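You operate a simulated robot arm through the tools that you are given. There is no shell and no other tool.

The job below is to be done with a simulated robot arm. You get a single attempt, and the scene is never put back.

## Task
Fit the plate and set the overflow pipe as the test card says.
Fine: tighten both screws; free the yellow screw before sliding the overflow pipe.
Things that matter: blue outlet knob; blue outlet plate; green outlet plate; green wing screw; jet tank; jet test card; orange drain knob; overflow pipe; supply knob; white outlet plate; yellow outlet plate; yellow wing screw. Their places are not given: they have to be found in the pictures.

The check looks at the end state, three seconds after you hand in, the way a careful person would. Anything else that was tipped, shoved, dropped, spilled or broken makes it a failure.

## Robot
A 7-joint arm with a two-finger parallel gripper, fixed in place. Base frame: the origin is at the foot of the arm, x ahead of it, y to its left, z up. Units: mm, degrees, N and s.
With the tool pointing down near the work surface it reaches from about 100 to 660 mm from the base axis. Its first joint turns from -166.0 to 166.0 degrees. Payload 3.43 kg.
The tool frame sits at the grasp point between the pads (the TCP): z along the fingers, y along the line on which they close. The tips reach 30 mm beyond it. Largest opening 94 mm; finger width 28, thickness 10; the body of the gripper, 50 by 96 mm, starts 55 mm behind the TCP.
Orientation is that of the tool frame in the base frame, as a unit quaternion [w, x, y, z]. With the fingers straight down and closing along the base's y, the tool's x points along the base's -x, its y along +y and its z along -z.

## Interface
- The arm moves only by the tool apply_moves. Its argument "moves" is a list of rows, each a list of 7 numbers: the turn, a rotation vector about the tool's x, y, z in degrees, then the shift along the tool's x, y, z in mm, then the opening, from 0 (shut) to 1 (fully open). In form: [[ax, ay, az, x, y, z, fingers], ...]. A call has 1 to 20 rows; each row shifts and turns the commanded pose from where the row before left it, along the tool's axes as they then stand. Each row takes 0.2 s and may step no farther than 50 mm and 8.6 degrees from the row before; otherwise, or with a gripper value out of range, the whole call is refused. A pose out of reach is approached as far as the arm can. The call stops where the force on the tool passes 50 N (or 10 N more than at its start, if that is more) or the arm is blocked; 0.2 s more then pass. Each finger travels about 108 mm/s and halts on what it meets, pressing with about 39 N; the grip force reading is that of the motor and also rises with nothing between the fingers. The clock runs only during rows and for 0.2 s after the last one: add rows that do not move to give the fingers time. It gives the time, the measured TCP pose, the force on the tool (base axes), the opening and the grip force at its end, in the units of the frame above (readings bear some noise), with the torque about the TCP (base axes, N m) and any sound that the robot's microphone picked up, and new pictures: "show" is both (left out), scene, wrist or none.
- Cameras (640 x 400 px; columns grow to the right, rows downward): "scene" is fixed at [50.8, -498.3, 1741.2]; the picture's right is [0.70, -0.71, 0.00], its down [-0.46, -0.46, -0.76] and it looks along [0.54, 0.53, -0.65] (base axes); focal length 246 px, centre (320, 200). "wrist" rides on the gripper at [76, 14, -102] in the tool frame; the picture's right is [-0.18, 0.98, 0.00], its down [-0.75, -0.14, -0.64] and it looks along [-0.63, -0.12, 0.77] (tool axes); focal length 243 px, centre (320, 200).
- slide_trunk(by): slides the trunk up (or, below 0, down) by that many mm; the arm rides with it, the base frame stays. It gives what a move gives, with no picture.
- locate(camera, pixels): for up to 12 pixels [column, row] of the newest picture of that camera ("zoom" is the newest enlarged one), the place [x, y, z] in the base frame of the surface seen there, good to about 2 mm. The clock stands still meanwhile.
- inspect(camera, box): a new picture of the part [left, top, right, bottom] of that camera's present view, enlarged. The clock stands still meanwhile.
- hand_in(): hands the job in; it is judged then, once.

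Open the gripper and draw the arm clear of the work before you hand the job in, unless the task says otherwise.

The tools are called after ">>>" as name(argument=value, ...) on one line, values as JSON. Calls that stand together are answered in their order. apply_moves: Moves the arm, as the interface text tells. Its arguments: {"type":"object","properties":{"moves":{"type":"array","items":{"type":"array","items":{"type":"number"}}},"show":{"type":"string","enum":["both","scene","wrist","none"]}},"required":["moves"]} The other tools are called the same way: slide_trunk (by) slides the trunk up or down; locate (camera, pixels) gives the place of the surface under pixels of a picture; inspect (camera, box) takes an enlarged picture of a part of a camera's view; hand_in () hands the job in.

At the start:

```text
clock: 0.0
eef_pos: [437.7, 49.1, 1419.5]
tcp_rot: [0.0, 0.0, 1.0, 0.0]
ft_force: [-0.1, -0.2, -0.4]
torque: [0.0, 0.01, 0.0]
finger_gap: 94.1
gripper_force: 0.0
trunk travel left (down, up): [-450.0, 140.0]
```

scene: 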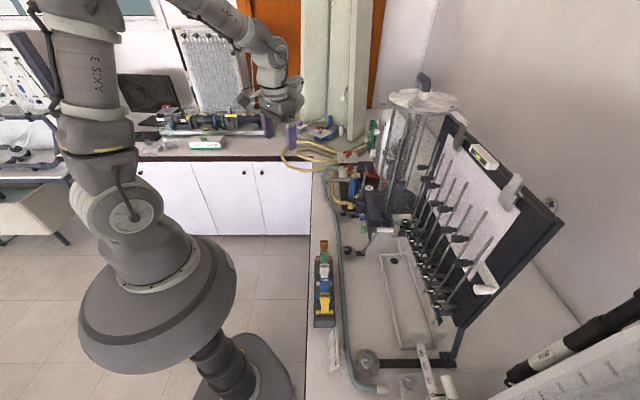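
wrist: 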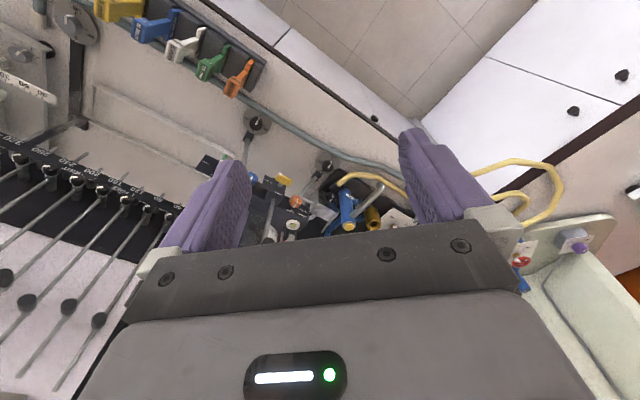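

The scene picture shows a bench with a jet apparatus (tank near (410,140)), a rack of coloured plates near (325,285), and a white board. I'll enlarge several areas to find the test card, plates, screws and knobs.

>>> inspect(camera="scene", box=[340, 60, 500, 160])

>>> inspect(camera="scene", box=[300, 160, 460, 260])

>>> inspect(camera="scene", box=[300, 230, 400, 330])

>>> inspect(camera="scene", box=[310, 300, 470, 400])

```text
4.00 times, centred on (420, 110) of scene
```

zoom: 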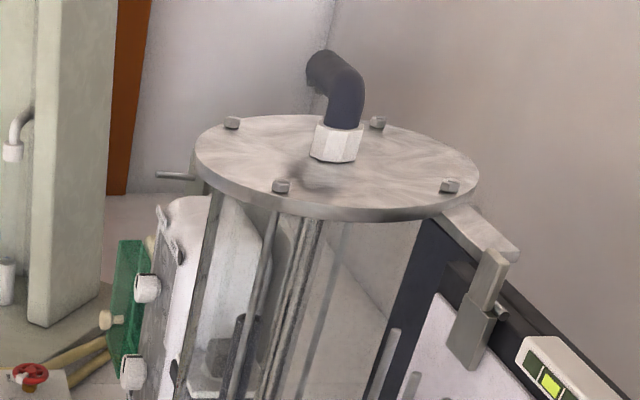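

```text
4.00 times, centred on (380, 210) of scene
```

zoom: 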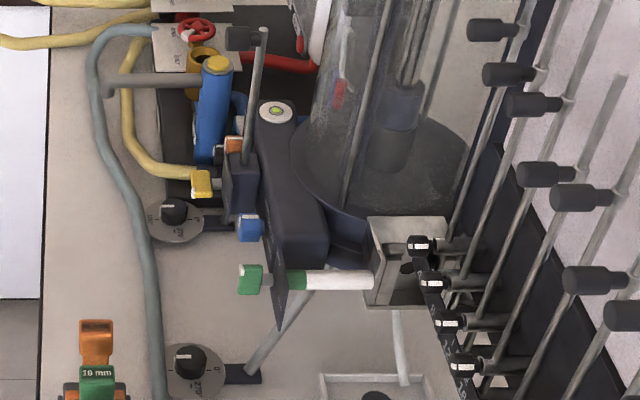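

```text
4.00 times, centred on (350, 280) of scene
```

zoom: 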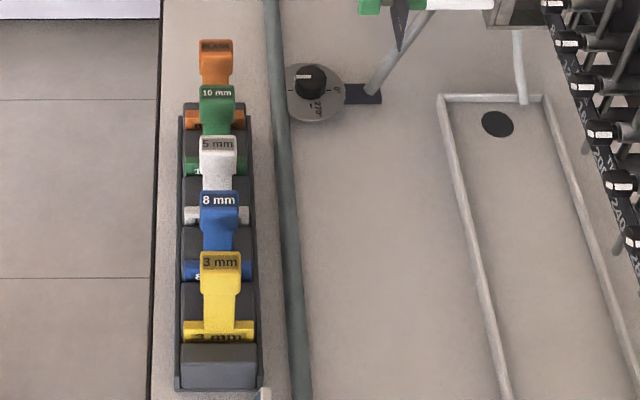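

```text
4.00 times, centred on (390, 350) of scene
```

zoom: 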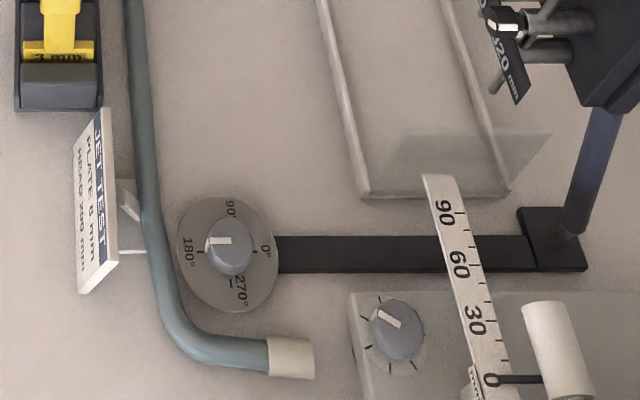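

The test card stands at about (334,350) in the scene, reading "JET TEST / PLATE ? mm / HEAD ? mm". I'll zoom in to read it, and zoom on the tank parts.

>>> inspect(camera="scene", box=[320, 325, 352, 377])

>>> inspect(camera="scene", box=[335, 160, 415, 210])

>>> inspect(camera="scene", box=[335, 200, 415, 250])

>>> inspect(camera="scene", box=[360, 90, 440, 140])

>>> inspect(camera="scene", box=[370, 130, 450, 180])

>>> inspect(camera="scene", box=[400, 200, 500, 300])

```text
7.69 times, centred on (336, 351) of scene
```

zoom: 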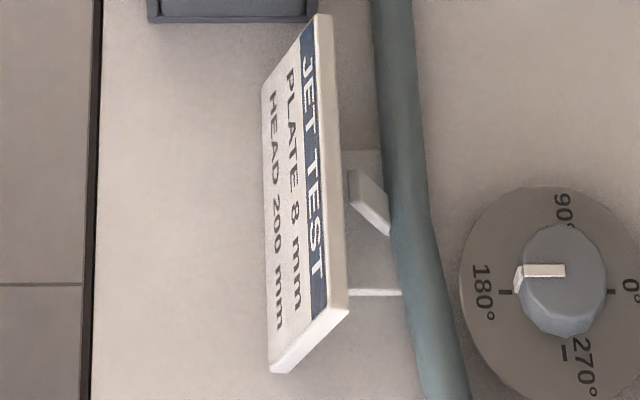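

```text
8.00 times, centred on (375, 185) of scene
```

zoom: 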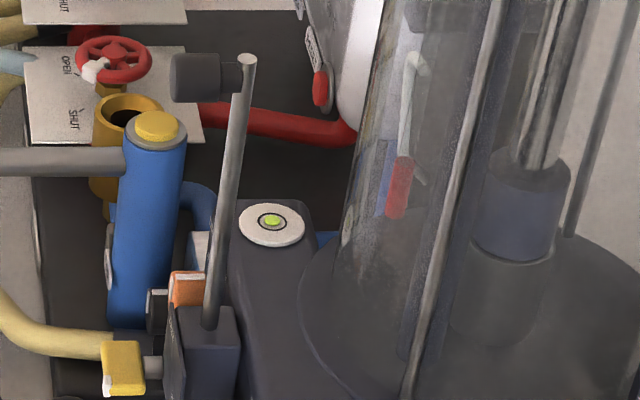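

```text
8.00 times, centred on (375, 225) of scene
```

zoom: 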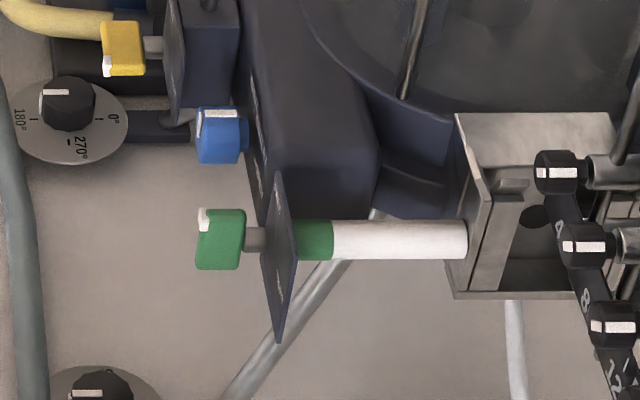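

```text
8.00 times, centred on (400, 115) of scene
```

zoom: 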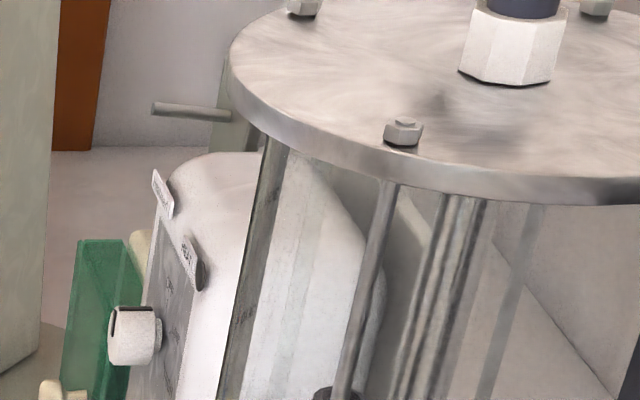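

```text
8.00 times, centred on (410, 155) of scene
```

zoom: 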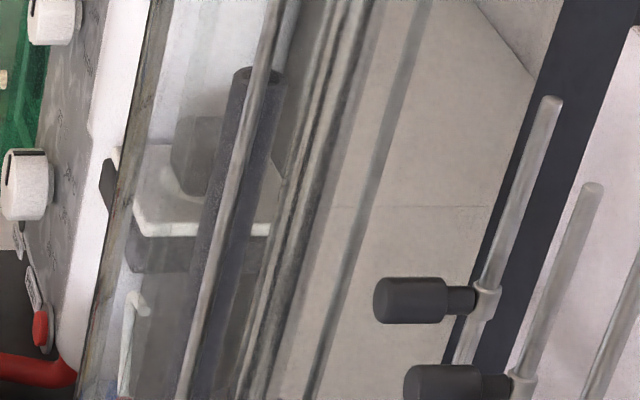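

```text
4.00 times, centred on (450, 250) of scene
```

zoom: 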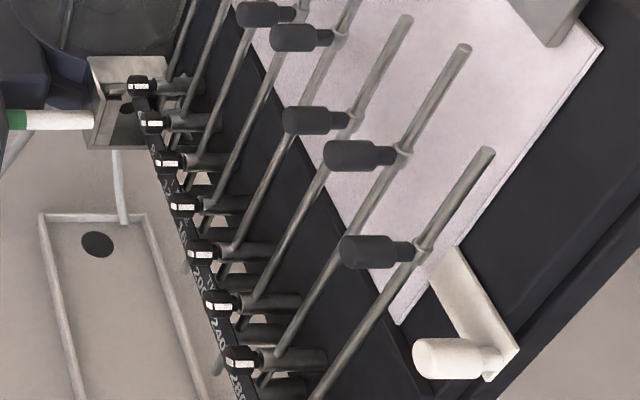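

The card says PLATE 8 mm and HEAD 200 mm; the blue plate is marked "8 mm". Now I get coordinates of key features in the scene and zoom more on the yellow/green screws and the sliding rod.

>>> locate(camera="scene", pixels=[[325, 283], [325, 266], [326, 258], [325, 297], [325, 243], [350, 206], [361, 217], [362, 229], [358, 170], [375, 229], [395, 230], [363, 200]])

>>> inspect(camera="scene", box=[340, 160, 380, 185])

>>> inspect(camera="scene", box=[340, 185, 380, 210])

>>> inspect(camera="scene", box=[350, 210, 414, 250])

>>> inspect(camera="wrist", box=[160, 100, 420, 260])

>>> inspect(camera="wrist", box=[0, 0, 270, 160])

```text
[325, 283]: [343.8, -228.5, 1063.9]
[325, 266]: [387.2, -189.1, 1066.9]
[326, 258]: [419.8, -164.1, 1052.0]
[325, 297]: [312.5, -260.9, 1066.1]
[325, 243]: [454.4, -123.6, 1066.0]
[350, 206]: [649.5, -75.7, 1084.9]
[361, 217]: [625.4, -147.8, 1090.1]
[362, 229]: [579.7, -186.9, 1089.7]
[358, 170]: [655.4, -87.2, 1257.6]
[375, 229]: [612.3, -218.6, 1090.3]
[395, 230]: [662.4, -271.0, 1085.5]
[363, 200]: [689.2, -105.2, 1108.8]
```

```text
16.00 times, centred on (360, 172) of scene
```

zoom: 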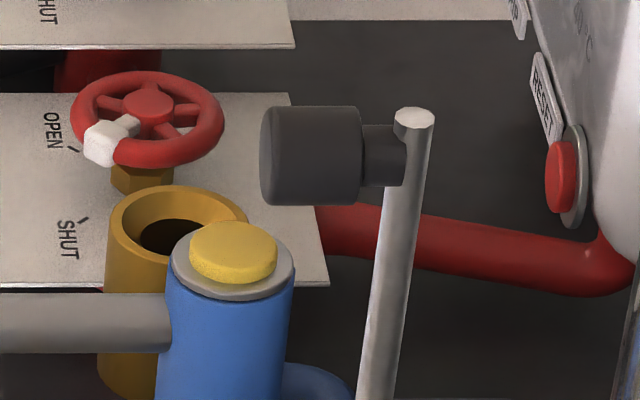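

```text
16.00 times, centred on (360, 198) of scene
```

zoom: 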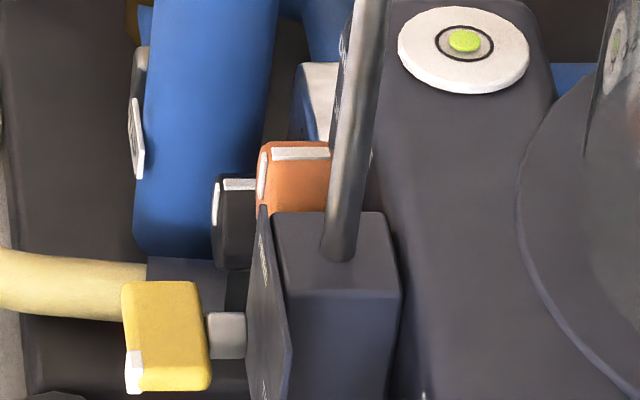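

```text
10.00 times, centred on (382, 230) of scene
```

zoom: 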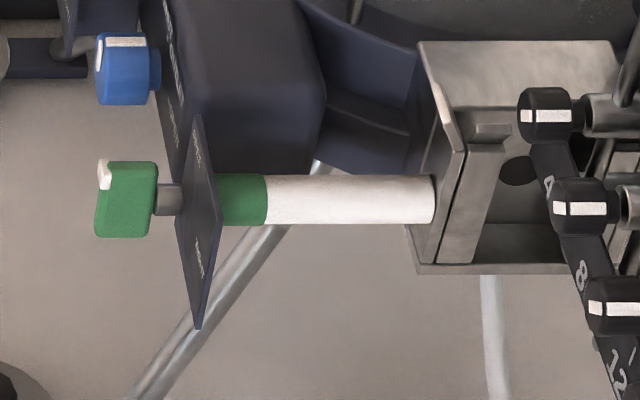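

```text
2.46 times, centred on (290, 180) of wrist
```

zoom: 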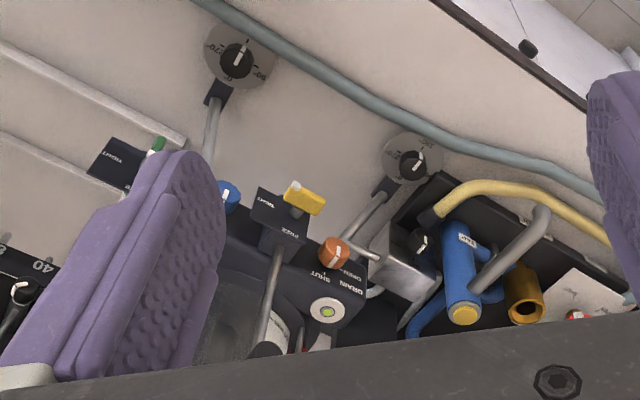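

```text
2.37 times, centred on (135, 80) of wrist
```

zoom: 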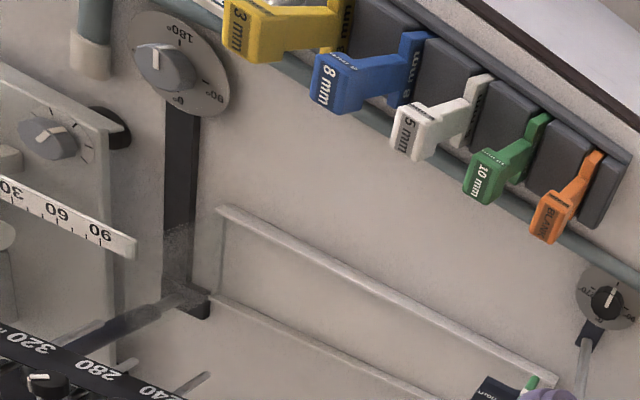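

The layout is rotated about 45° to the base frame. I locate the tank, bracket, needles, bench and card to build a map before moving the camera closer.

>>> locate(camera="scene", pixels=[[420, 95], [395, 90], [418, 230], [398, 218], [410, 228], [426, 201], [440, 185], [416, 222], [345, 300], [390, 265], [331, 350], [341, 251]])

>>> locate(camera="scene", pixels=[[367, 181], [372, 195], [372, 215], [410, 190], [400, 200], [455, 235], [465, 305], [343, 212], [325, 280], [325, 294], [323, 301], [410, 240]])

>>> inspect(camera="wrist", box=[240, 170, 330, 245])

```text
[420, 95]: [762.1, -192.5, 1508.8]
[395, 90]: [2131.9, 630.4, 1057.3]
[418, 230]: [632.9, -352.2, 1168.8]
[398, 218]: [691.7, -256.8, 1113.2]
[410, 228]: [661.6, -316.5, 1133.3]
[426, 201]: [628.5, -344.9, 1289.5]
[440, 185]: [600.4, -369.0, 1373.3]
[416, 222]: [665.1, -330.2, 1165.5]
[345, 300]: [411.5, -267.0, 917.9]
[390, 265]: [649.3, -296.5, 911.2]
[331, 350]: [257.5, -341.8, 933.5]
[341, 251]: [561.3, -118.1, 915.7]
```

```text
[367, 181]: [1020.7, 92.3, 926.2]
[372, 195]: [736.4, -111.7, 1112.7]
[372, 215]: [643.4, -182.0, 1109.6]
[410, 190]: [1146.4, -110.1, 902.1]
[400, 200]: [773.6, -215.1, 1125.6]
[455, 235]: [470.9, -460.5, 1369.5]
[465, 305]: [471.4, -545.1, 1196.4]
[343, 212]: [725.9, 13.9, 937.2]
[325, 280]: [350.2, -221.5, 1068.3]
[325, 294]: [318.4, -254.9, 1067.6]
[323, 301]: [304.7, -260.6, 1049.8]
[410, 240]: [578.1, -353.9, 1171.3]
```

```text
5.33 times, centred on (285, 208) of wrist
```

zoom: 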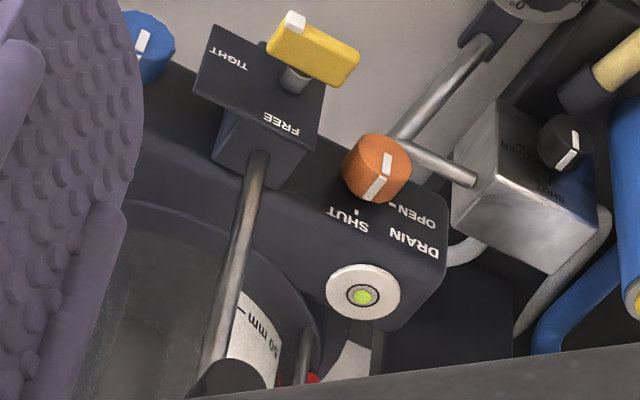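

The bench is at z≈915, the yellow/green wing screws face the robot along direction v=(0.71,-0.71,0). I'll yaw the tool 45° so the wrist camera looks along v, and move it nearer to the yellow screw for a clear view.

>>> apply_moves(moves=[[0, 0, 7.5, 0, 0, 0, 1], [0, 0, 7.5, 0, 0, 0, 1], [0, 0, 7.5, 0, 0, 0, 1], [0, 0, 7.5, 0, 0, 0, 1], [0, 0, 7.5, 0, 0, 0, 1], [0, 0, 7.5, 0, 0, 0, 1], [0, 0, 0, -20, 8, 30, 0.5], [0, 0, 0, -20, 8, 30, 0.3], [0, 0, 0, -20, 8, 30, 0.2], [0, 0, 0, -20, 8, 30, 0.1], [0, 0, 0, -20, 8, 30, 0], [0, 0, 0, -20, 8, 30, 0], [0, 0, 0, 0, 0, 0, 0]])

```text
clock: 2.8
eef_pos: [556.2, -0.8, 1238.3]
tcp_rot: [0.001, 0.382, 0.924, 0.0]
ft_force: [-0.9, 0.0, 0.2]
torque: [-0.01, -0.01, -0.03]
finger_gap: 0.0
gripper_force: 32.9
trunk travel left (down, up): [-450.0, 140.0]
```

scene: 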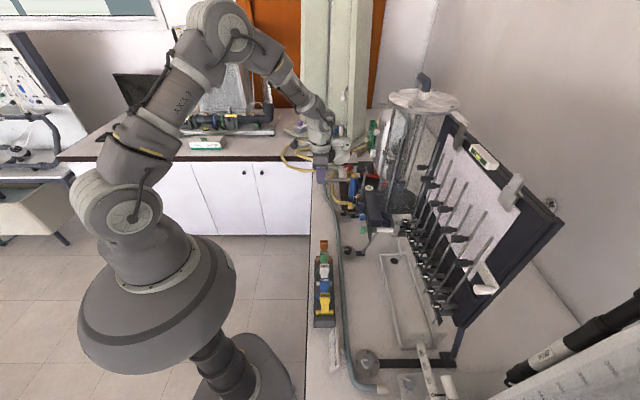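
wrist: 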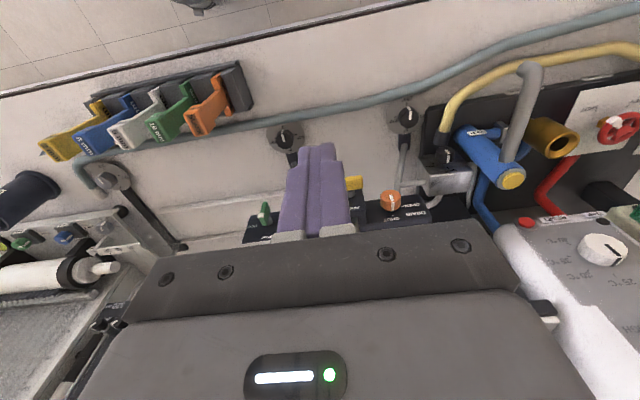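

The gripper hides the low half of the wrist picture, so a horizontal tool with the camera on top would view the screws frontally. I back off along -v and yaw the tool 180° to test whether the wrist allows it.

>>> apply_moves(moves=[[0, 0, 0, 40, 0, -20, 0], [0, 0, 0, 40, 0, -20, 0], [0, 0, -8.5, 0, 0, 0, 0], [0, 0, -8.5, 0, 0, 0, 0], [0, 0, -8.5, 0, 0, 0, 0], [0, 0, -8.5, 0, 0, 0, 0], [0, 0, -8.5, 0, 0, 0, 0], [0, 0, -8.5, 0, 0, 0, 0], [0, 0, -8.5, 0, 0, 0, 0], [0, 0, -8.5, 0, 0, 0, 0], [0, 0, -8.5, 0, 0, 0, 0], [0, 0, -8.5, 0, 0, 0, 0], [0, 0, -8.5, 0, 0, 0, 0], [0, 0, -8.5, 0, 0, 0, 0], [0, 0, 0, 0, 0, 0, 0]], show="both")

```text
clock: 6.0
eef_pos: [499.9, 55.7, 1278.4]
tcp_rot: [0.001, -0.477, 0.879, 0.0]
ft_force: [0.4, 0.1, 0.0]
torque: [-0.02, 0.0, -0.02]
finger_gap: 0.0
gripper_force: 33.2
trunk travel left (down, up): [-450.0, 140.0]
```

scene: 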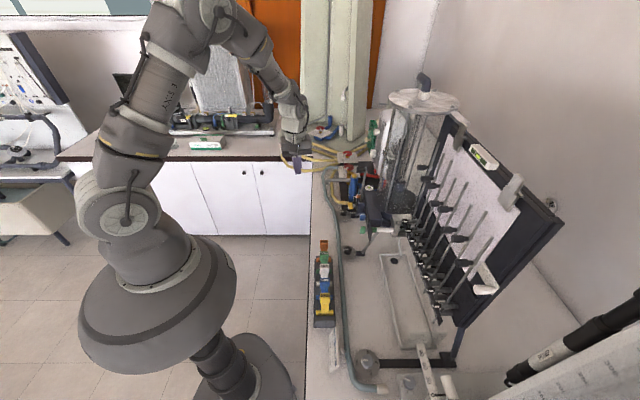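
wrist: 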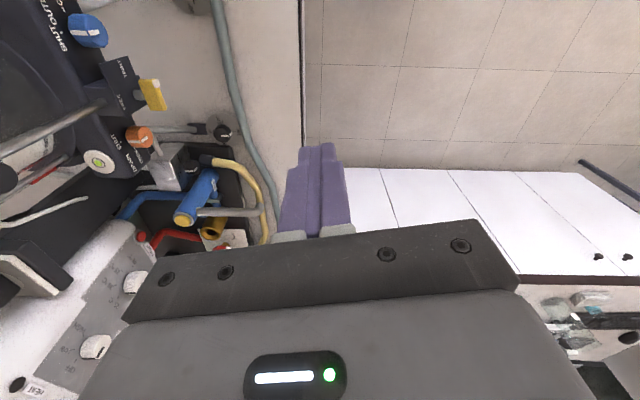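

The yaw works so far (102° turned). I continue the remaining 78° so the tool's x points along +v.

>>> apply_moves(moves=[[0, 0, -7.8, 0, 0, 0, 0], [0, 0, -7.8, 0, 0, 0, 0], [0, 0, -7.8, 0, 0, 0, 0], [0, 0, -7.8, 0, 0, 0, 0], [0, 0, -7.8, 0, 0, 0, 0], [0, 0, -7.8, 0, 0, 0, 0], [0, 0, -7.8, 0, 0, 0, 0], [0, 0, -7.8, 0, 0, 0, 0], [0, 0, -7.8, 0, 0, 0, 0], [0, 0, -7.8, 0, 0, 0, 0], [0, 0, 0, 0, 0, 0, 0]], show="both")

```text
clock: 8.4
eef_pos: [498.8, 55.0, 1277.1]
tcp_rot: [0.001, 0.924, -0.382, 0.001]
ft_force: [0.9, 0.6, 0.1]
torque: [0.0, 0.01, 0.02]
finger_gap: 0.1
gripper_force: 33.2
trunk travel left (down, up): [-450.0, 140.0]
```

scene: 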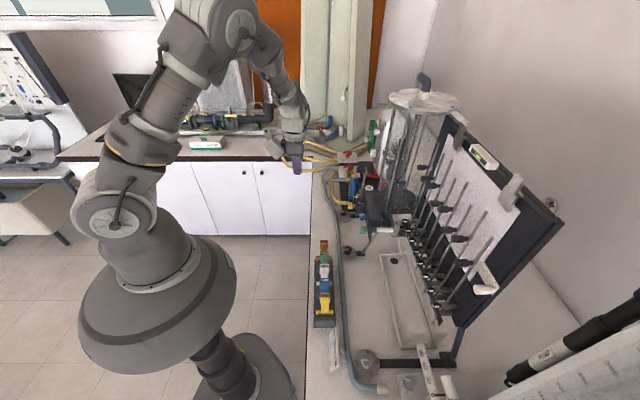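
wrist: 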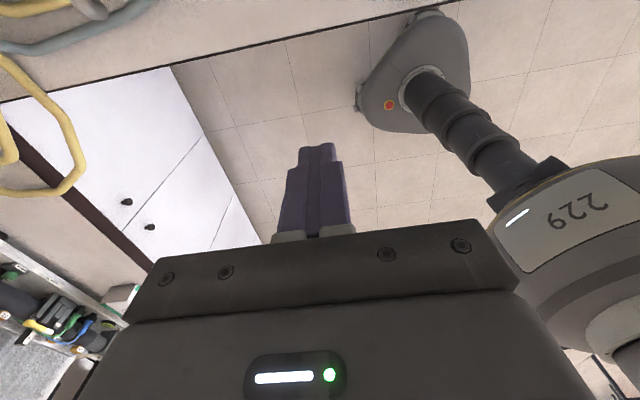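

Now tool x points along +v. I tilt +90° about tool y so the fingers point along +v with the camera on top.

>>> apply_moves(moves=[[0, 8.2, 0, 0, 0, 0, 0], [0, 8.2, 0, 0, 0, 0, 0], [0, 8.2, 0, 0, 0, 0, 0], [0, 8.2, 0, 0, 0, 0, 0], [0, 8.2, 0, 0, 0, 0, 0], [0, 8.2, 0, 0, 0, 0, 0], [0, 8.2, 0, 0, 0, 0, 0], [0, 8.2, 0, 0, 0, 0, 0], [0, 8.2, 0, 0, 0, 0, 0], [0, 8.2, 0, 0, 0, 0, 0], [0, 8.0, 0, 0, 0, 0, 0], [0, 0, 0, 0, 0, 0, 0]], show="both")

```text
clock: 11.0
eef_pos: [498.1, 55.9, 1279.8]
tcp_rot: [0.27, 0.653, -0.27, 0.654]
ft_force: [0.1, 0.3, -0.5]
torque: [-0.01, 0.01, 0.01]
finger_gap: 0.0
gripper_force: 33.2
trunk travel left (down, up): [-450.0, 140.0]
```

scene: 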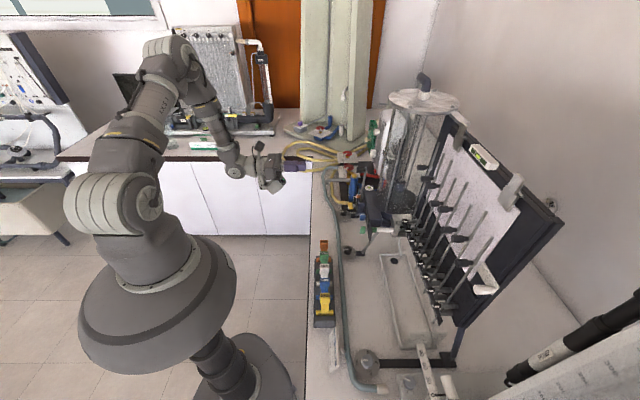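
wrist: 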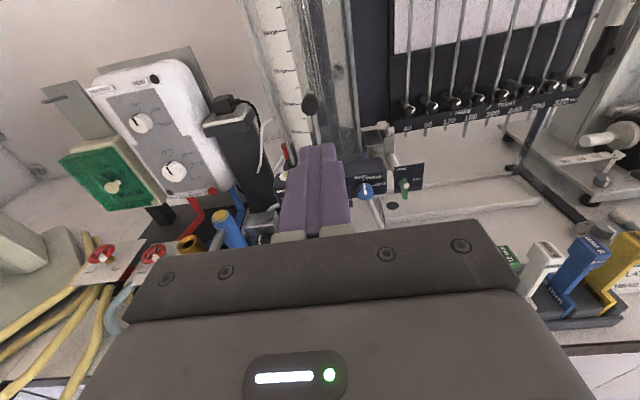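

The horizontal pose works and gives a frontal view (screws around (365,190) and (405,185)). I lower the tool and shift right so the screws appear in the free upper part of the image.

>>> apply_moves(moves=[[0, 0, 0, -40, 12, 0, 0], [0, 0, 0, -40, 12, 0, 0], [0, 0, 0, -40, 12, 0, 0], [0, 0, 0, -40, 12, 0, 0], [0, 0, 0, -10, 0, 0, 0], [0, 0, 0, 0, 0, 0, 0]], show="wrist")

>>> inspect(camera="wrist", box=[180, 40, 340, 140])

>>> inspect(camera="wrist", box=[320, 40, 480, 140])

```text
clock: 12.4
eef_pos: [465.5, 21.3, 1108.4]
tcp_rot: [0.27, 0.654, -0.27, 0.653]
ft_force: [0.4, -0.4, -0.4]
torque: [0.02, -0.01, -0.02]
finger_gap: 0.0
gripper_force: 33.3
trunk travel left (down, up): [-450.0, 140.0]
```

wrist: 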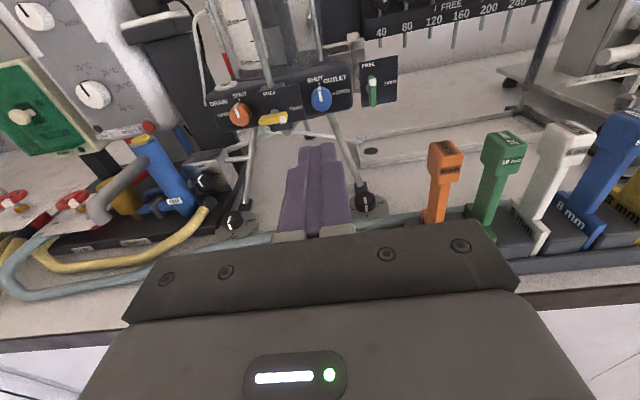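

```text
4.00 times, centred on (260, 90) of wrist
```

zoom: 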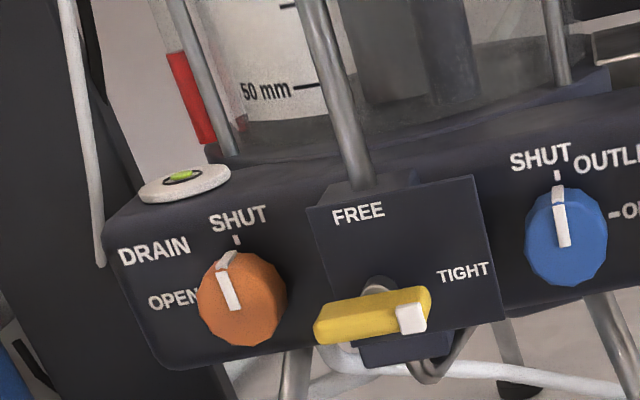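

```text
4.00 times, centred on (400, 90) of wrist
```

zoom: 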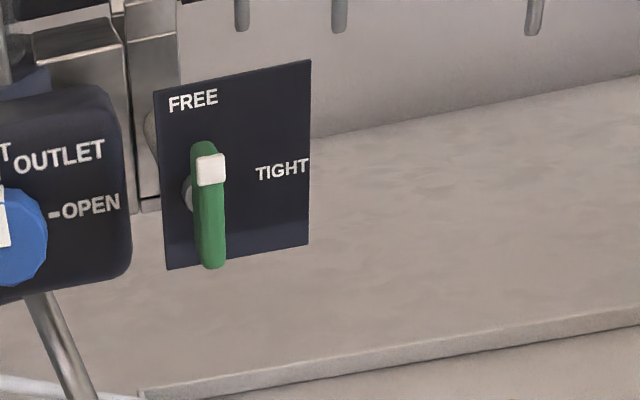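

The view is clear: yellow wing's white tip points to TIGHT, green wing's white tip points to FREE; drain and outlet are SHUT. Now I raise the tool to look at the tank, its scale and the overflow pipe.

>>> apply_moves(moves=[[0, 0, 0, 40, -10, 0, 0], [0, 0, 0, 40, -10, 0, 0], [0, 0, 0, 40, -10, 0, 0], [0, 0, 0, 40, -10, 0, 0], [0, 0, 0, 0, 0, 0, 0]], show="wrist")

>>> inspect(camera="wrist", box=[200, 0, 400, 140])

>>> inspect(camera="wrist", box=[230, 0, 330, 70])

>>> inspect(camera="wrist", box=[230, 60, 330, 150])

```text
clock: 13.6
eef_pos: [494.2, 49.5, 1268.7]
tcp_rot: [0.271, 0.654, -0.27, 0.653]
ft_force: [0.9, -0.2, 0.7]
torque: [-0.01, -0.01, -0.02]
finger_gap: 0.3
gripper_force: 32.8
trunk travel left (down, up): [-450.0, 140.0]
```

wrist: 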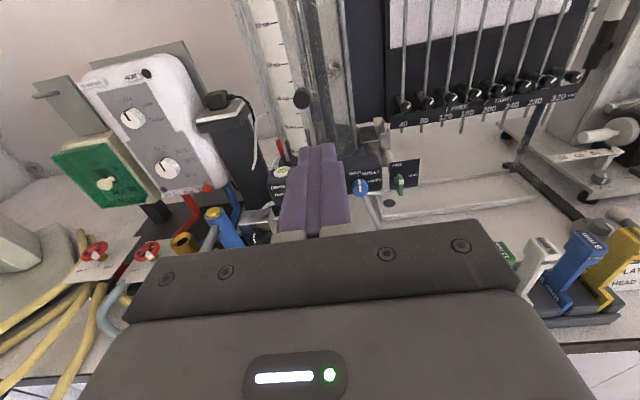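

```text
2.86 times, centred on (300, 70) of wrist
```

zoom: 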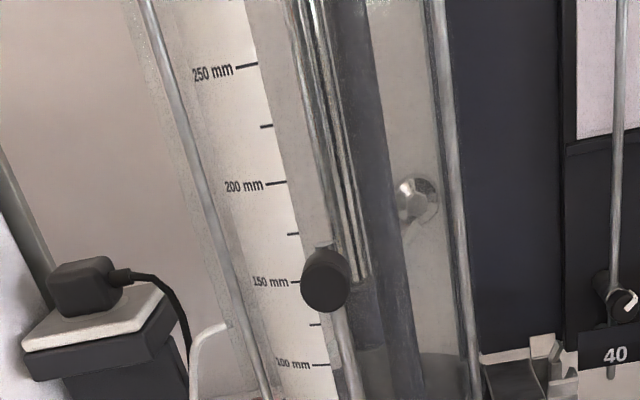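

```text
5.71 times, centred on (280, 35) of wrist
```

zoom: 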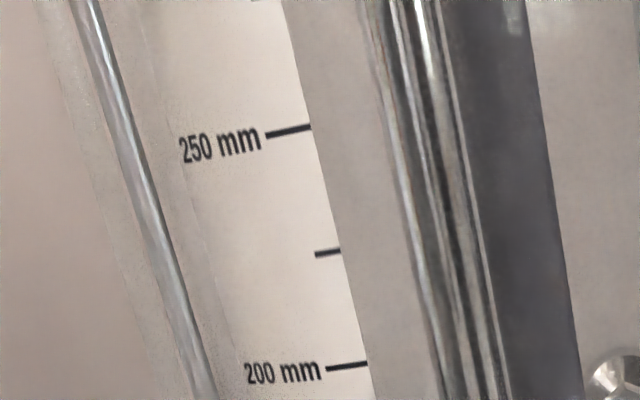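

```text
4.44 times, centred on (280, 105) of wrist
```

zoom: 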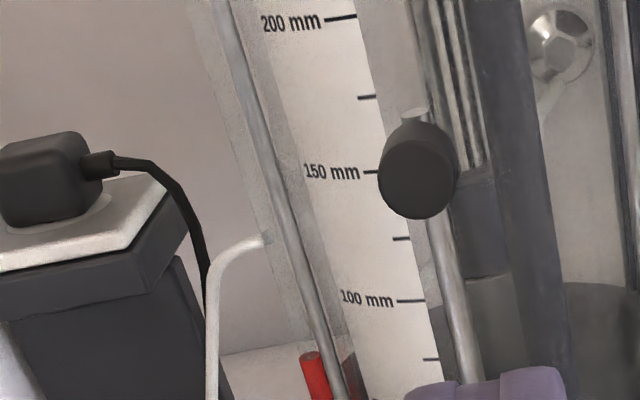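

The tank has a back scale (50–250 mm); a dark open-topped tube inside is the overflow pipe, and the outside rod with the black knob is its slide. I locate the scale marks in the wrist picture and the pipe's rim in the scene picture.

>>> locate(camera="wrist", pixels=[[282, 65], [271, 24], [286, 99], [296, 128], [276, 45], [303, 98], [297, 103], [320, 60], [331, 60], [326, 30], [270, 50]])

>>> locate(camera="scene", pixels=[[402, 139], [399, 140], [403, 138], [400, 146], [398, 155], [405, 145], [395, 165], [412, 140], [408, 130]])

>>> inspect(camera="scene", box=[385, 125, 425, 150])

>>> inspect(camera="scene", box=[375, 145, 435, 205])

```text
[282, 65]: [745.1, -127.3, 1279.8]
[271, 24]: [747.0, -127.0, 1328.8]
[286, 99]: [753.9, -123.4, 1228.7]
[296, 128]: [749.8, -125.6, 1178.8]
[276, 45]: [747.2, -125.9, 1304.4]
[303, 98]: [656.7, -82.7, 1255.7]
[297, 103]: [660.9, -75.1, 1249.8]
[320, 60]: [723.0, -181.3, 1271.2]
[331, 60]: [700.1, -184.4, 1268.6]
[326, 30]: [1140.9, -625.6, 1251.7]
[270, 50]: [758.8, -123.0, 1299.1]
```

```text
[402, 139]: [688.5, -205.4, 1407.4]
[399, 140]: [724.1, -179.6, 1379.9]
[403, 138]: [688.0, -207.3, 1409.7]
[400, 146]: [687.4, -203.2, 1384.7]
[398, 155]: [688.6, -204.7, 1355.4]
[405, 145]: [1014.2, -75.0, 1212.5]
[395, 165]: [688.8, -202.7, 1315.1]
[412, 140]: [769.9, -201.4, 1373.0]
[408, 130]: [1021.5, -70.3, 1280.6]
```

```text
16.00 times, centred on (405, 138) of scene
```

zoom: 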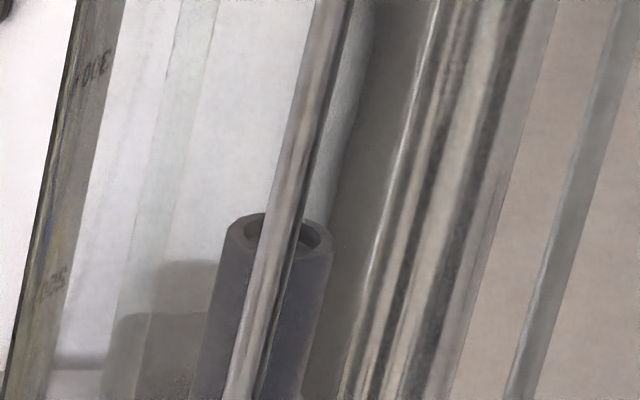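

```text
6.67 times, centred on (405, 175) of scene
```

zoom: 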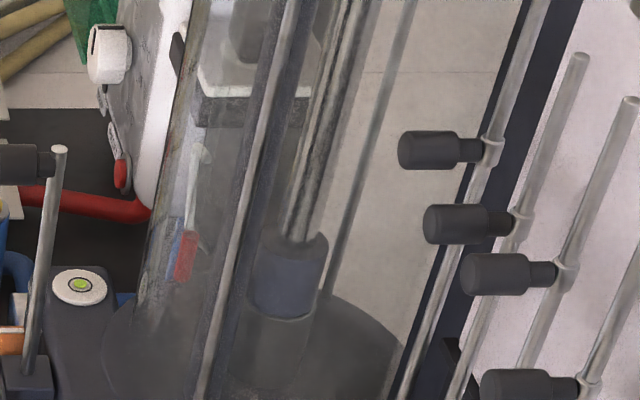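

Scale marks: 100→1179, 150→1229, 200→1279.5, 250→1329, so scale zero is z≈1079; the overflow pipe rim is near z≈1380 (300 mm), so it must go down ~100 mm. I check the rim more precisely, and view the gripper's shape and rack handles.

>>> inspect(camera="scene", box=[220, 120, 320, 200])

>>> inspect(camera="wrist", box=[480, 200, 640, 300])

>>> inspect(camera="scene", box=[385, 125, 425, 150])

>>> locate(camera="zoom", pixels=[[238, 228], [246, 222], [252, 218], [326, 243], [320, 230], [315, 226], [240, 245], [315, 255], [330, 255], [225, 270], [300, 235]])

```text
5.00 times, centred on (270, 160) of scene
```

zoom: 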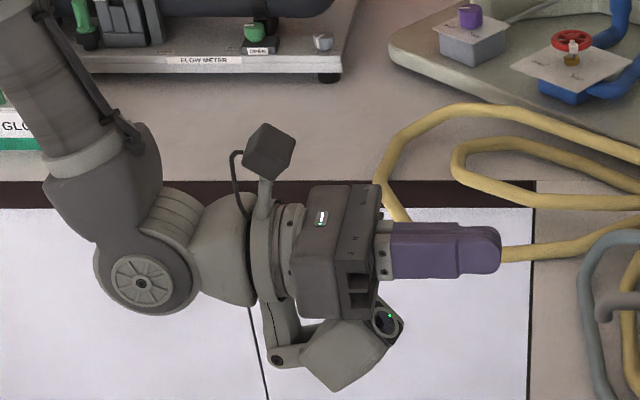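

```text
4.00 times, centred on (560, 250) of wrist
```

zoom: 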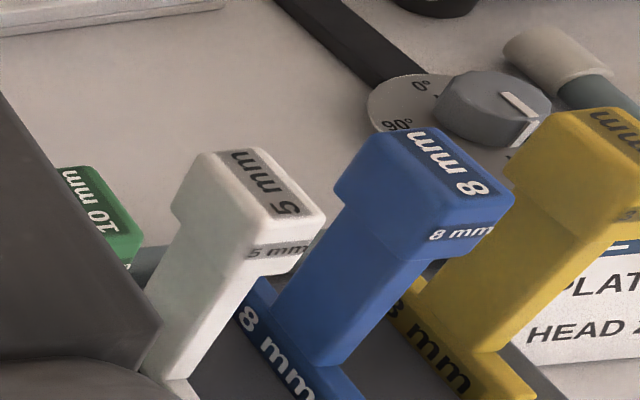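

```text
16.00 times, centred on (405, 138) of scene
```

zoom: 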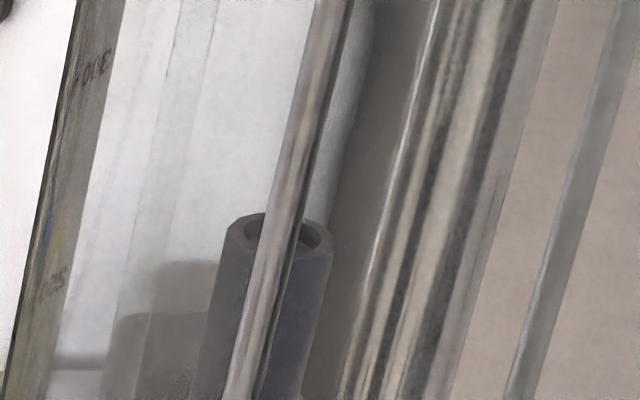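

```text
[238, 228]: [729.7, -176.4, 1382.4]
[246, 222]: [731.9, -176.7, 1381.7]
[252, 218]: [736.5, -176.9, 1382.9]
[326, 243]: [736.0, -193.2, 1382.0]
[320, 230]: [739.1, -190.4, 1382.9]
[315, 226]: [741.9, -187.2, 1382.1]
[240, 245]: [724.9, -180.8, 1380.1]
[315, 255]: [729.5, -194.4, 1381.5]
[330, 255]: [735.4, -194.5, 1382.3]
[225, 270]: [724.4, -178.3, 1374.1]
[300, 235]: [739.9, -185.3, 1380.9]
```

The pipe rim is at z≈1382 and must end near 1279. I see two protrusions on the gripper: a dark camera cube above and a grey box with a lens below; I locate them so that I know their clearance.

>>> locate(camera="scene", pixels=[[284, 184], [273, 192], [260, 150], [255, 192], [270, 165], [290, 168], [282, 158], [278, 196], [263, 155], [286, 188], [256, 146], [265, 186]])

>>> locate(camera="wrist", pixels=[[303, 98], [548, 244], [545, 255], [586, 240], [590, 247], [537, 242], [594, 238], [575, 246], [620, 235], [508, 250], [583, 268], [578, 285]])

```text
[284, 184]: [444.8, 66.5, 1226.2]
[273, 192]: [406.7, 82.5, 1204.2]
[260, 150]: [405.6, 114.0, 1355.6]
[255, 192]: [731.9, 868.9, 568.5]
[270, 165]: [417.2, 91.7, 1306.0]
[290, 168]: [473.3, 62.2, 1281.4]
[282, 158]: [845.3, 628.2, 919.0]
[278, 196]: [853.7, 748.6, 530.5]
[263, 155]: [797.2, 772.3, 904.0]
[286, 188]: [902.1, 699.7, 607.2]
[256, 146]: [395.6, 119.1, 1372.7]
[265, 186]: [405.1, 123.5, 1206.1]
```

```text
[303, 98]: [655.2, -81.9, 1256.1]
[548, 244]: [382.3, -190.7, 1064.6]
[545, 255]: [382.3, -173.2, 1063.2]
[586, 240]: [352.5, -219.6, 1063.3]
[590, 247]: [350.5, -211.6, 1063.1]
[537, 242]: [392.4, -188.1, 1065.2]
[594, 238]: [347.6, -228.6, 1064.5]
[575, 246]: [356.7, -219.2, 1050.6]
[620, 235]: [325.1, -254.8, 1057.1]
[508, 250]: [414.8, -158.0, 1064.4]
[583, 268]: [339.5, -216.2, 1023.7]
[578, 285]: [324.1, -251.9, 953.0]
```

The rim needs to drop by about 103 mm. I now move close in front of the yellow screw for a measuring view (target TCP about u=395, v=390, z=1085).

>>> apply_moves(moves=[[0, 0, 0, -37, -2, 15, 0], [0, 0, 0, -37, -2, 15, 0], [0, 0, 0, -37, -2, 15, 0], [0, 0, 0, -37, -2, 15, 0], [0, 0, 0, -36, -2, 15, 0], [0, 0, 0, 0, 0, 0, 0]], show="wrist")

>>> inspect(camera="wrist", box=[240, 50, 400, 150])

```text
clock: 15.0
eef_pos: [553.6, 4.3, 1084.8]
tcp_rot: [0.27, 0.654, -0.27, 0.653]
ft_force: [-0.6, -0.5, 0.3]
torque: [-0.02, -0.01, -0.01]
finger_gap: 0.0
gripper_force: 32.9
trunk travel left (down, up): [-450.0, 140.0]
```

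wrist: 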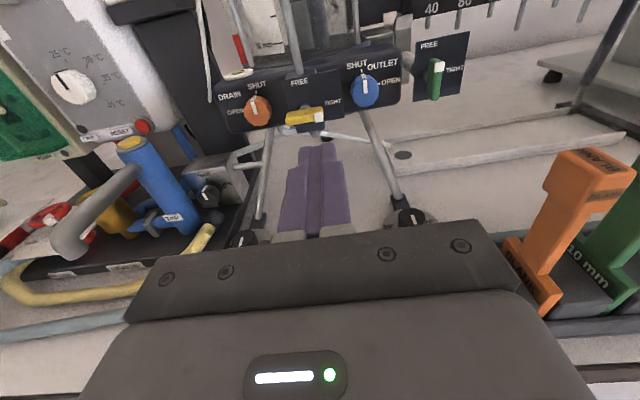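

```text
4.00 times, centred on (320, 100) of wrist
```

zoom: 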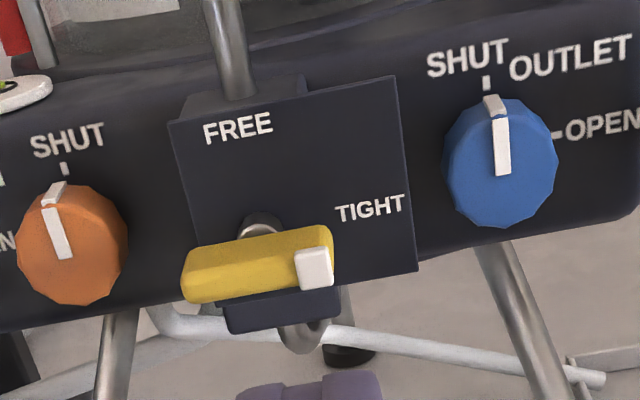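

A clear close-up of the yellow wing: horizontal, tip at TIGHT. I locate points on the wing, shaft and label plate to get their dimensions.

>>> locate(camera="zoom", pixels=[[195, 285], [250, 275], [290, 268], [315, 270], [260, 243], [320, 235], [260, 222], [200, 180], [390, 180], [300, 150], [250, 292], [345, 250]])

>>> locate(camera="zoom", pixels=[[190, 272], [330, 232], [305, 285], [60, 235], [505, 150], [240, 60], [180, 125], [395, 80], [415, 265], [280, 320], [240, 330], [215, 240]])

```text
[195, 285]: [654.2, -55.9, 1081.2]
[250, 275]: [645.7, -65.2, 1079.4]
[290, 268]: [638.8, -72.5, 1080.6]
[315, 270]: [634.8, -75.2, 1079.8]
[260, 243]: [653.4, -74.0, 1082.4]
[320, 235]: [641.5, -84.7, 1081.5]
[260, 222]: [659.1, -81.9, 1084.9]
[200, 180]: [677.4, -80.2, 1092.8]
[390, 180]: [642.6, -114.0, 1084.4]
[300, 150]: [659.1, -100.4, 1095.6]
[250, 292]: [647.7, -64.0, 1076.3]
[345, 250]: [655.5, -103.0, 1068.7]
```

```text
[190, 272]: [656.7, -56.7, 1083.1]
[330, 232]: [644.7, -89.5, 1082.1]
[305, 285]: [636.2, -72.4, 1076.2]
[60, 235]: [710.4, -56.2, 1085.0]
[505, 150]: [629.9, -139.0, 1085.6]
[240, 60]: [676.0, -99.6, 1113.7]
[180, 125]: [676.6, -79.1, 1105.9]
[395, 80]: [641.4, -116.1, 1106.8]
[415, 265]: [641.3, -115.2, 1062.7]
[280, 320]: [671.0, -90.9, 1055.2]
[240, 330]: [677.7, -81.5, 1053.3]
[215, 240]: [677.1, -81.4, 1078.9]
```

Wing axis is at about u=408, z=1080, wing face v=502–519, label plate at v=536. Before rolling the tool by +90° I check the stuff on the left (hose, grey pipe, blue pump) that the underside sensor box might swing into.

>>> locate(camera="wrist", pixels=[[205, 235], [150, 288], [90, 215], [60, 240], [135, 145], [180, 215], [208, 190], [225, 165], [240, 240], [20, 290], [410, 215], [40, 215]])

>>> inspect(camera="wrist", box=[400, 20, 480, 110])

>>> locate(camera="zoom", pixels=[[320, 120], [318, 170], [335, 280], [300, 160], [360, 80], [260, 90], [400, 60], [410, 300], [250, 340], [300, 260]])

```text
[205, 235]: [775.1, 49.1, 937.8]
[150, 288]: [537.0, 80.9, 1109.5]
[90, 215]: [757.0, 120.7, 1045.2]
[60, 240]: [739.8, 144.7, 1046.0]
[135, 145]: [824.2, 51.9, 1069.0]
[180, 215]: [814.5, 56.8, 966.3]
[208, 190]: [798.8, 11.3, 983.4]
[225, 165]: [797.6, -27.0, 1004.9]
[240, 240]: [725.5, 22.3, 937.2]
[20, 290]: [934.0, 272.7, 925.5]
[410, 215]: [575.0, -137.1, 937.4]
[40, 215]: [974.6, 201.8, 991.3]
```

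```text
4.44 times, centred on (440, 65) of wrist
```

zoom: 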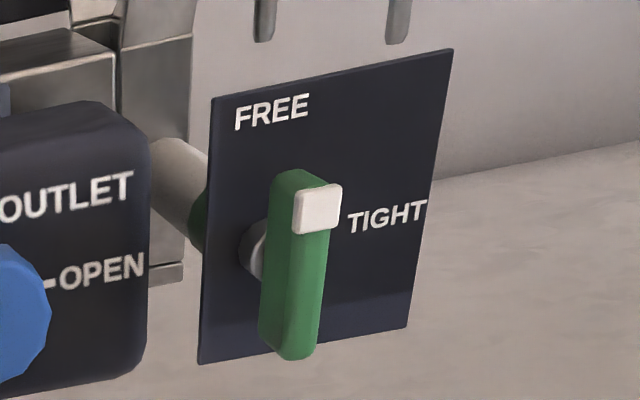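

```text
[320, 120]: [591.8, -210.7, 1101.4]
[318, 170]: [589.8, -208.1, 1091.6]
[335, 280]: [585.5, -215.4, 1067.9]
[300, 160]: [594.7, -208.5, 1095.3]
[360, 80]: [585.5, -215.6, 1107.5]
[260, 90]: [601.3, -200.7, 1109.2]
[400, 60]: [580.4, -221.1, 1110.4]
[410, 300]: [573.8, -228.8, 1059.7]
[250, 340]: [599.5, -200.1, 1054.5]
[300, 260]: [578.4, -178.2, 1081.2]
```

The pump, hose and pipe are far (u>550), so I roll the tool +90° about its axis here and open the fingers to about 33 mm.

>>> apply_moves(moves=[[0, 0, 8.2, 0, 0, 0, 0.35], [0, 0, 8.2, 0, 0, 0, 0.35], [0, 0, 8.2, 0, 0, 0, 0.35], [0, 0, 8.2, 0, 0, 0, 0.35], [0, 0, 8.2, 0, 0, 0, 0.35], [0, 0, 8.2, 0, 0, 0, 0.35], [0, 0, 8.2, 0, 0, 0, 0.35], [0, 0, 8.2, 0, 0, 0, 0.35], [0, 0, 8.2, 0, 0, 0, 0.35], [0, 0, 8.2, 0, 0, 0, 0.35], [0, 0, 8.0, 0, 0, 0, 0.35], [0, 0, 0, 0, 0, 0, 0.35]], show="both")

```text
clock: 17.6
eef_pos: [553.8, 3.8, 1084.8]
tcp_rot: [0.271, -0.271, 0.654, -0.653]
ft_force: [0.6, -0.2, 0.2]
torque: [-0.02, 0.01, 0.03]
finger_gap: 33.0
gripper_force: 0.0
trunk travel left (down, up): [-450.0, 140.0]
```

scene: 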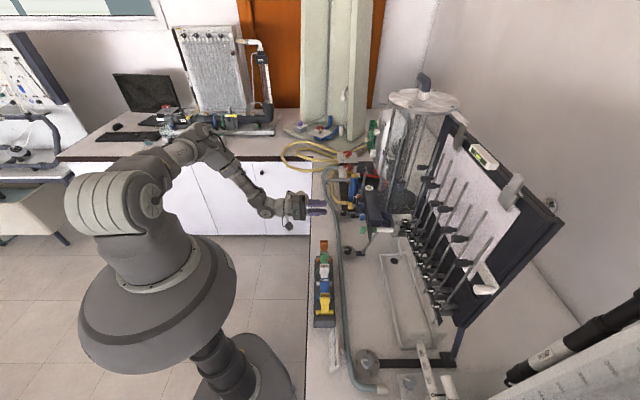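
wrist: 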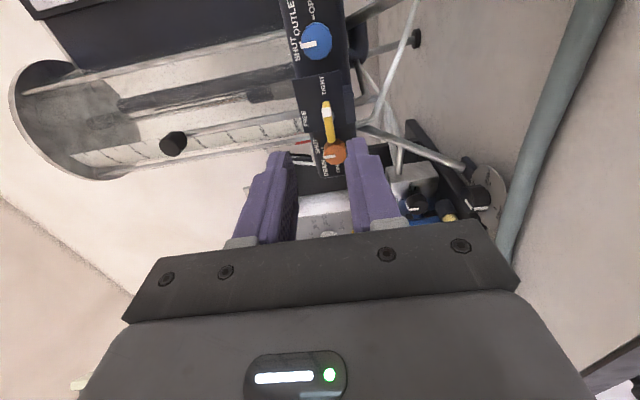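

Roll succeeded; the wing is seen at (328,122) between and ahead of the fingers. I align to u=408, z=1080 and approach to 30 mm short of the grip depth.

>>> apply_moves(moves=[[0, 0, 0, -14, 5, 20, 0.35], [0, 0, 0, 0, 0, 30, 0.35], [0, 0, 0, 0, 0, 25, 0.35], [0, 0, 0, 0, 0, 0, 0.35]], show="both")

>>> inspect(camera="wrist", box=[240, 80, 400, 180])

>>> inspect(camera="scene", box=[300, 180, 380, 240])

```text
clock: 18.6
eef_pos: [615.3, -38.6, 1080.2]
tcp_rot: [0.271, -0.272, 0.653, -0.653]
ft_force: [0.7, -0.6, 0.0]
torque: [-0.02, 0.04, 0.01]
finger_gap: 32.9
gripper_force: 0.1
trunk travel left (down, up): [-450.0, 140.0]
```

scene: 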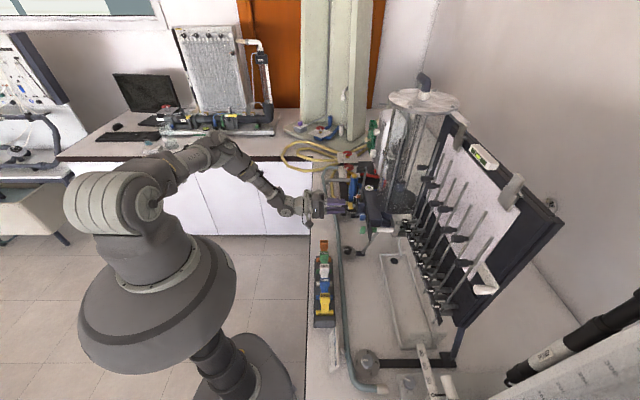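
wrist: 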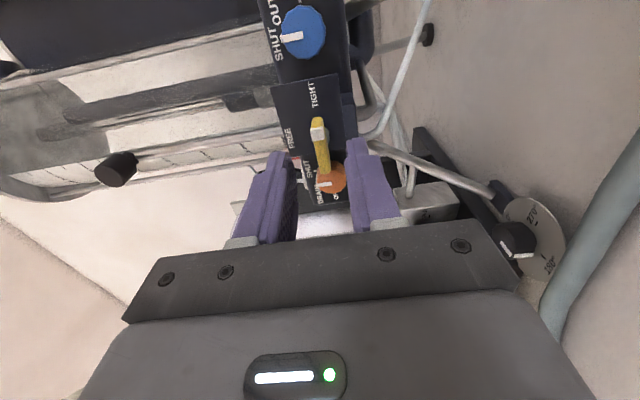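

```text
4.00 times, centred on (320, 130) of wrist
```

zoom: 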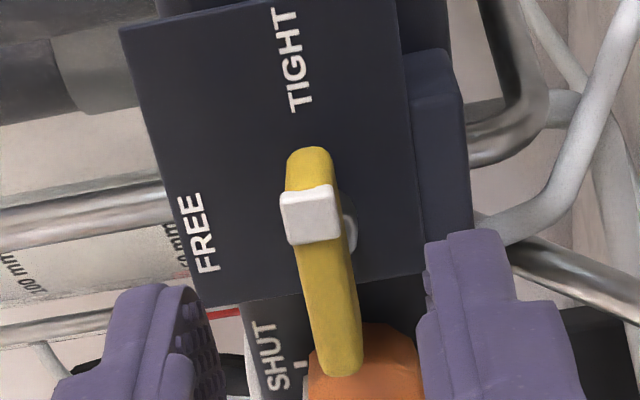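

```text
6.67 times, centred on (340, 210) of scene
```

zoom: 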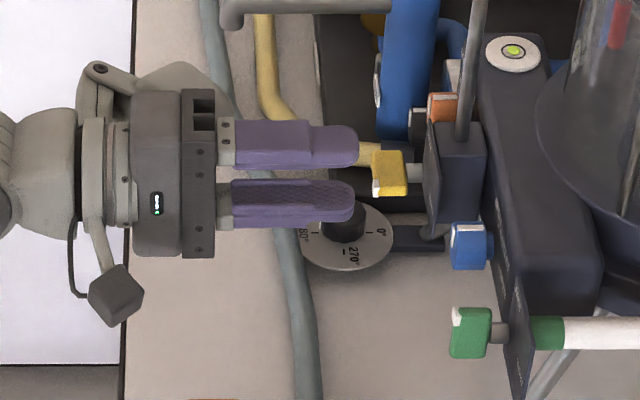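

Both fingers straddle the wing's line well. I advance 36 mm (tips ~7 mm short of the label plate), then close on the wing.

>>> apply_moves(moves=[[0, 0, 0, 0, 0, 18, 0.35], [0, 0, 0, 0, 0, 18, 0.35], [0, 0, 0, 0, 0, 0, 0.35], [0, 0, 0, 0, 0, 0, 0.2], [0, 0, 0, 0, 0, 0, 0], [0, 0, 0, 0, 0, 0, 0], [0, 0, 0, 0, 0, 0, 0]], show="both")

>>> inspect(camera="scene", box=[300, 180, 380, 240])

```text
clock: 20.2
eef_pos: [642.4, -65.2, 1079.8]
tcp_rot: [0.269, -0.272, 0.654, -0.653]
ft_force: [-2.2, 0.8, -8.4]
torque: [0.0, 0.02, 0.49]
finger_gap: 11.9
gripper_force: 45.3
trunk travel left (down, up): [-450.0, 140.0]
```

scene: 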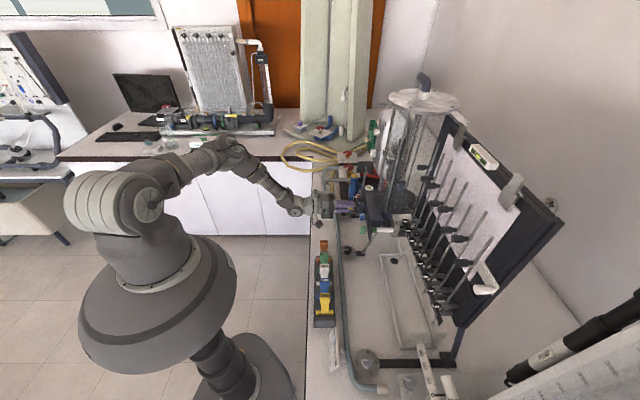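
wrist: 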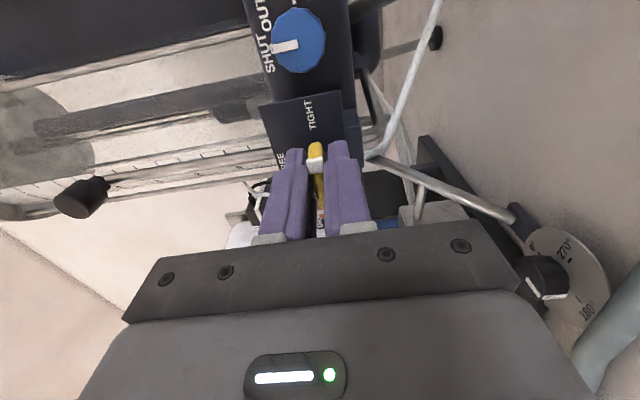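

```text
6.67 times, centred on (340, 210) of scene
```

zoom: 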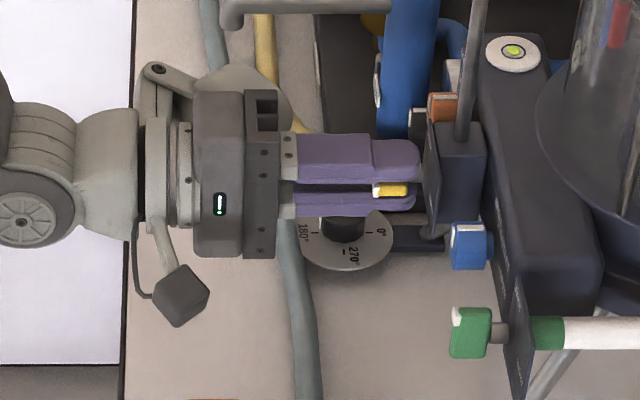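

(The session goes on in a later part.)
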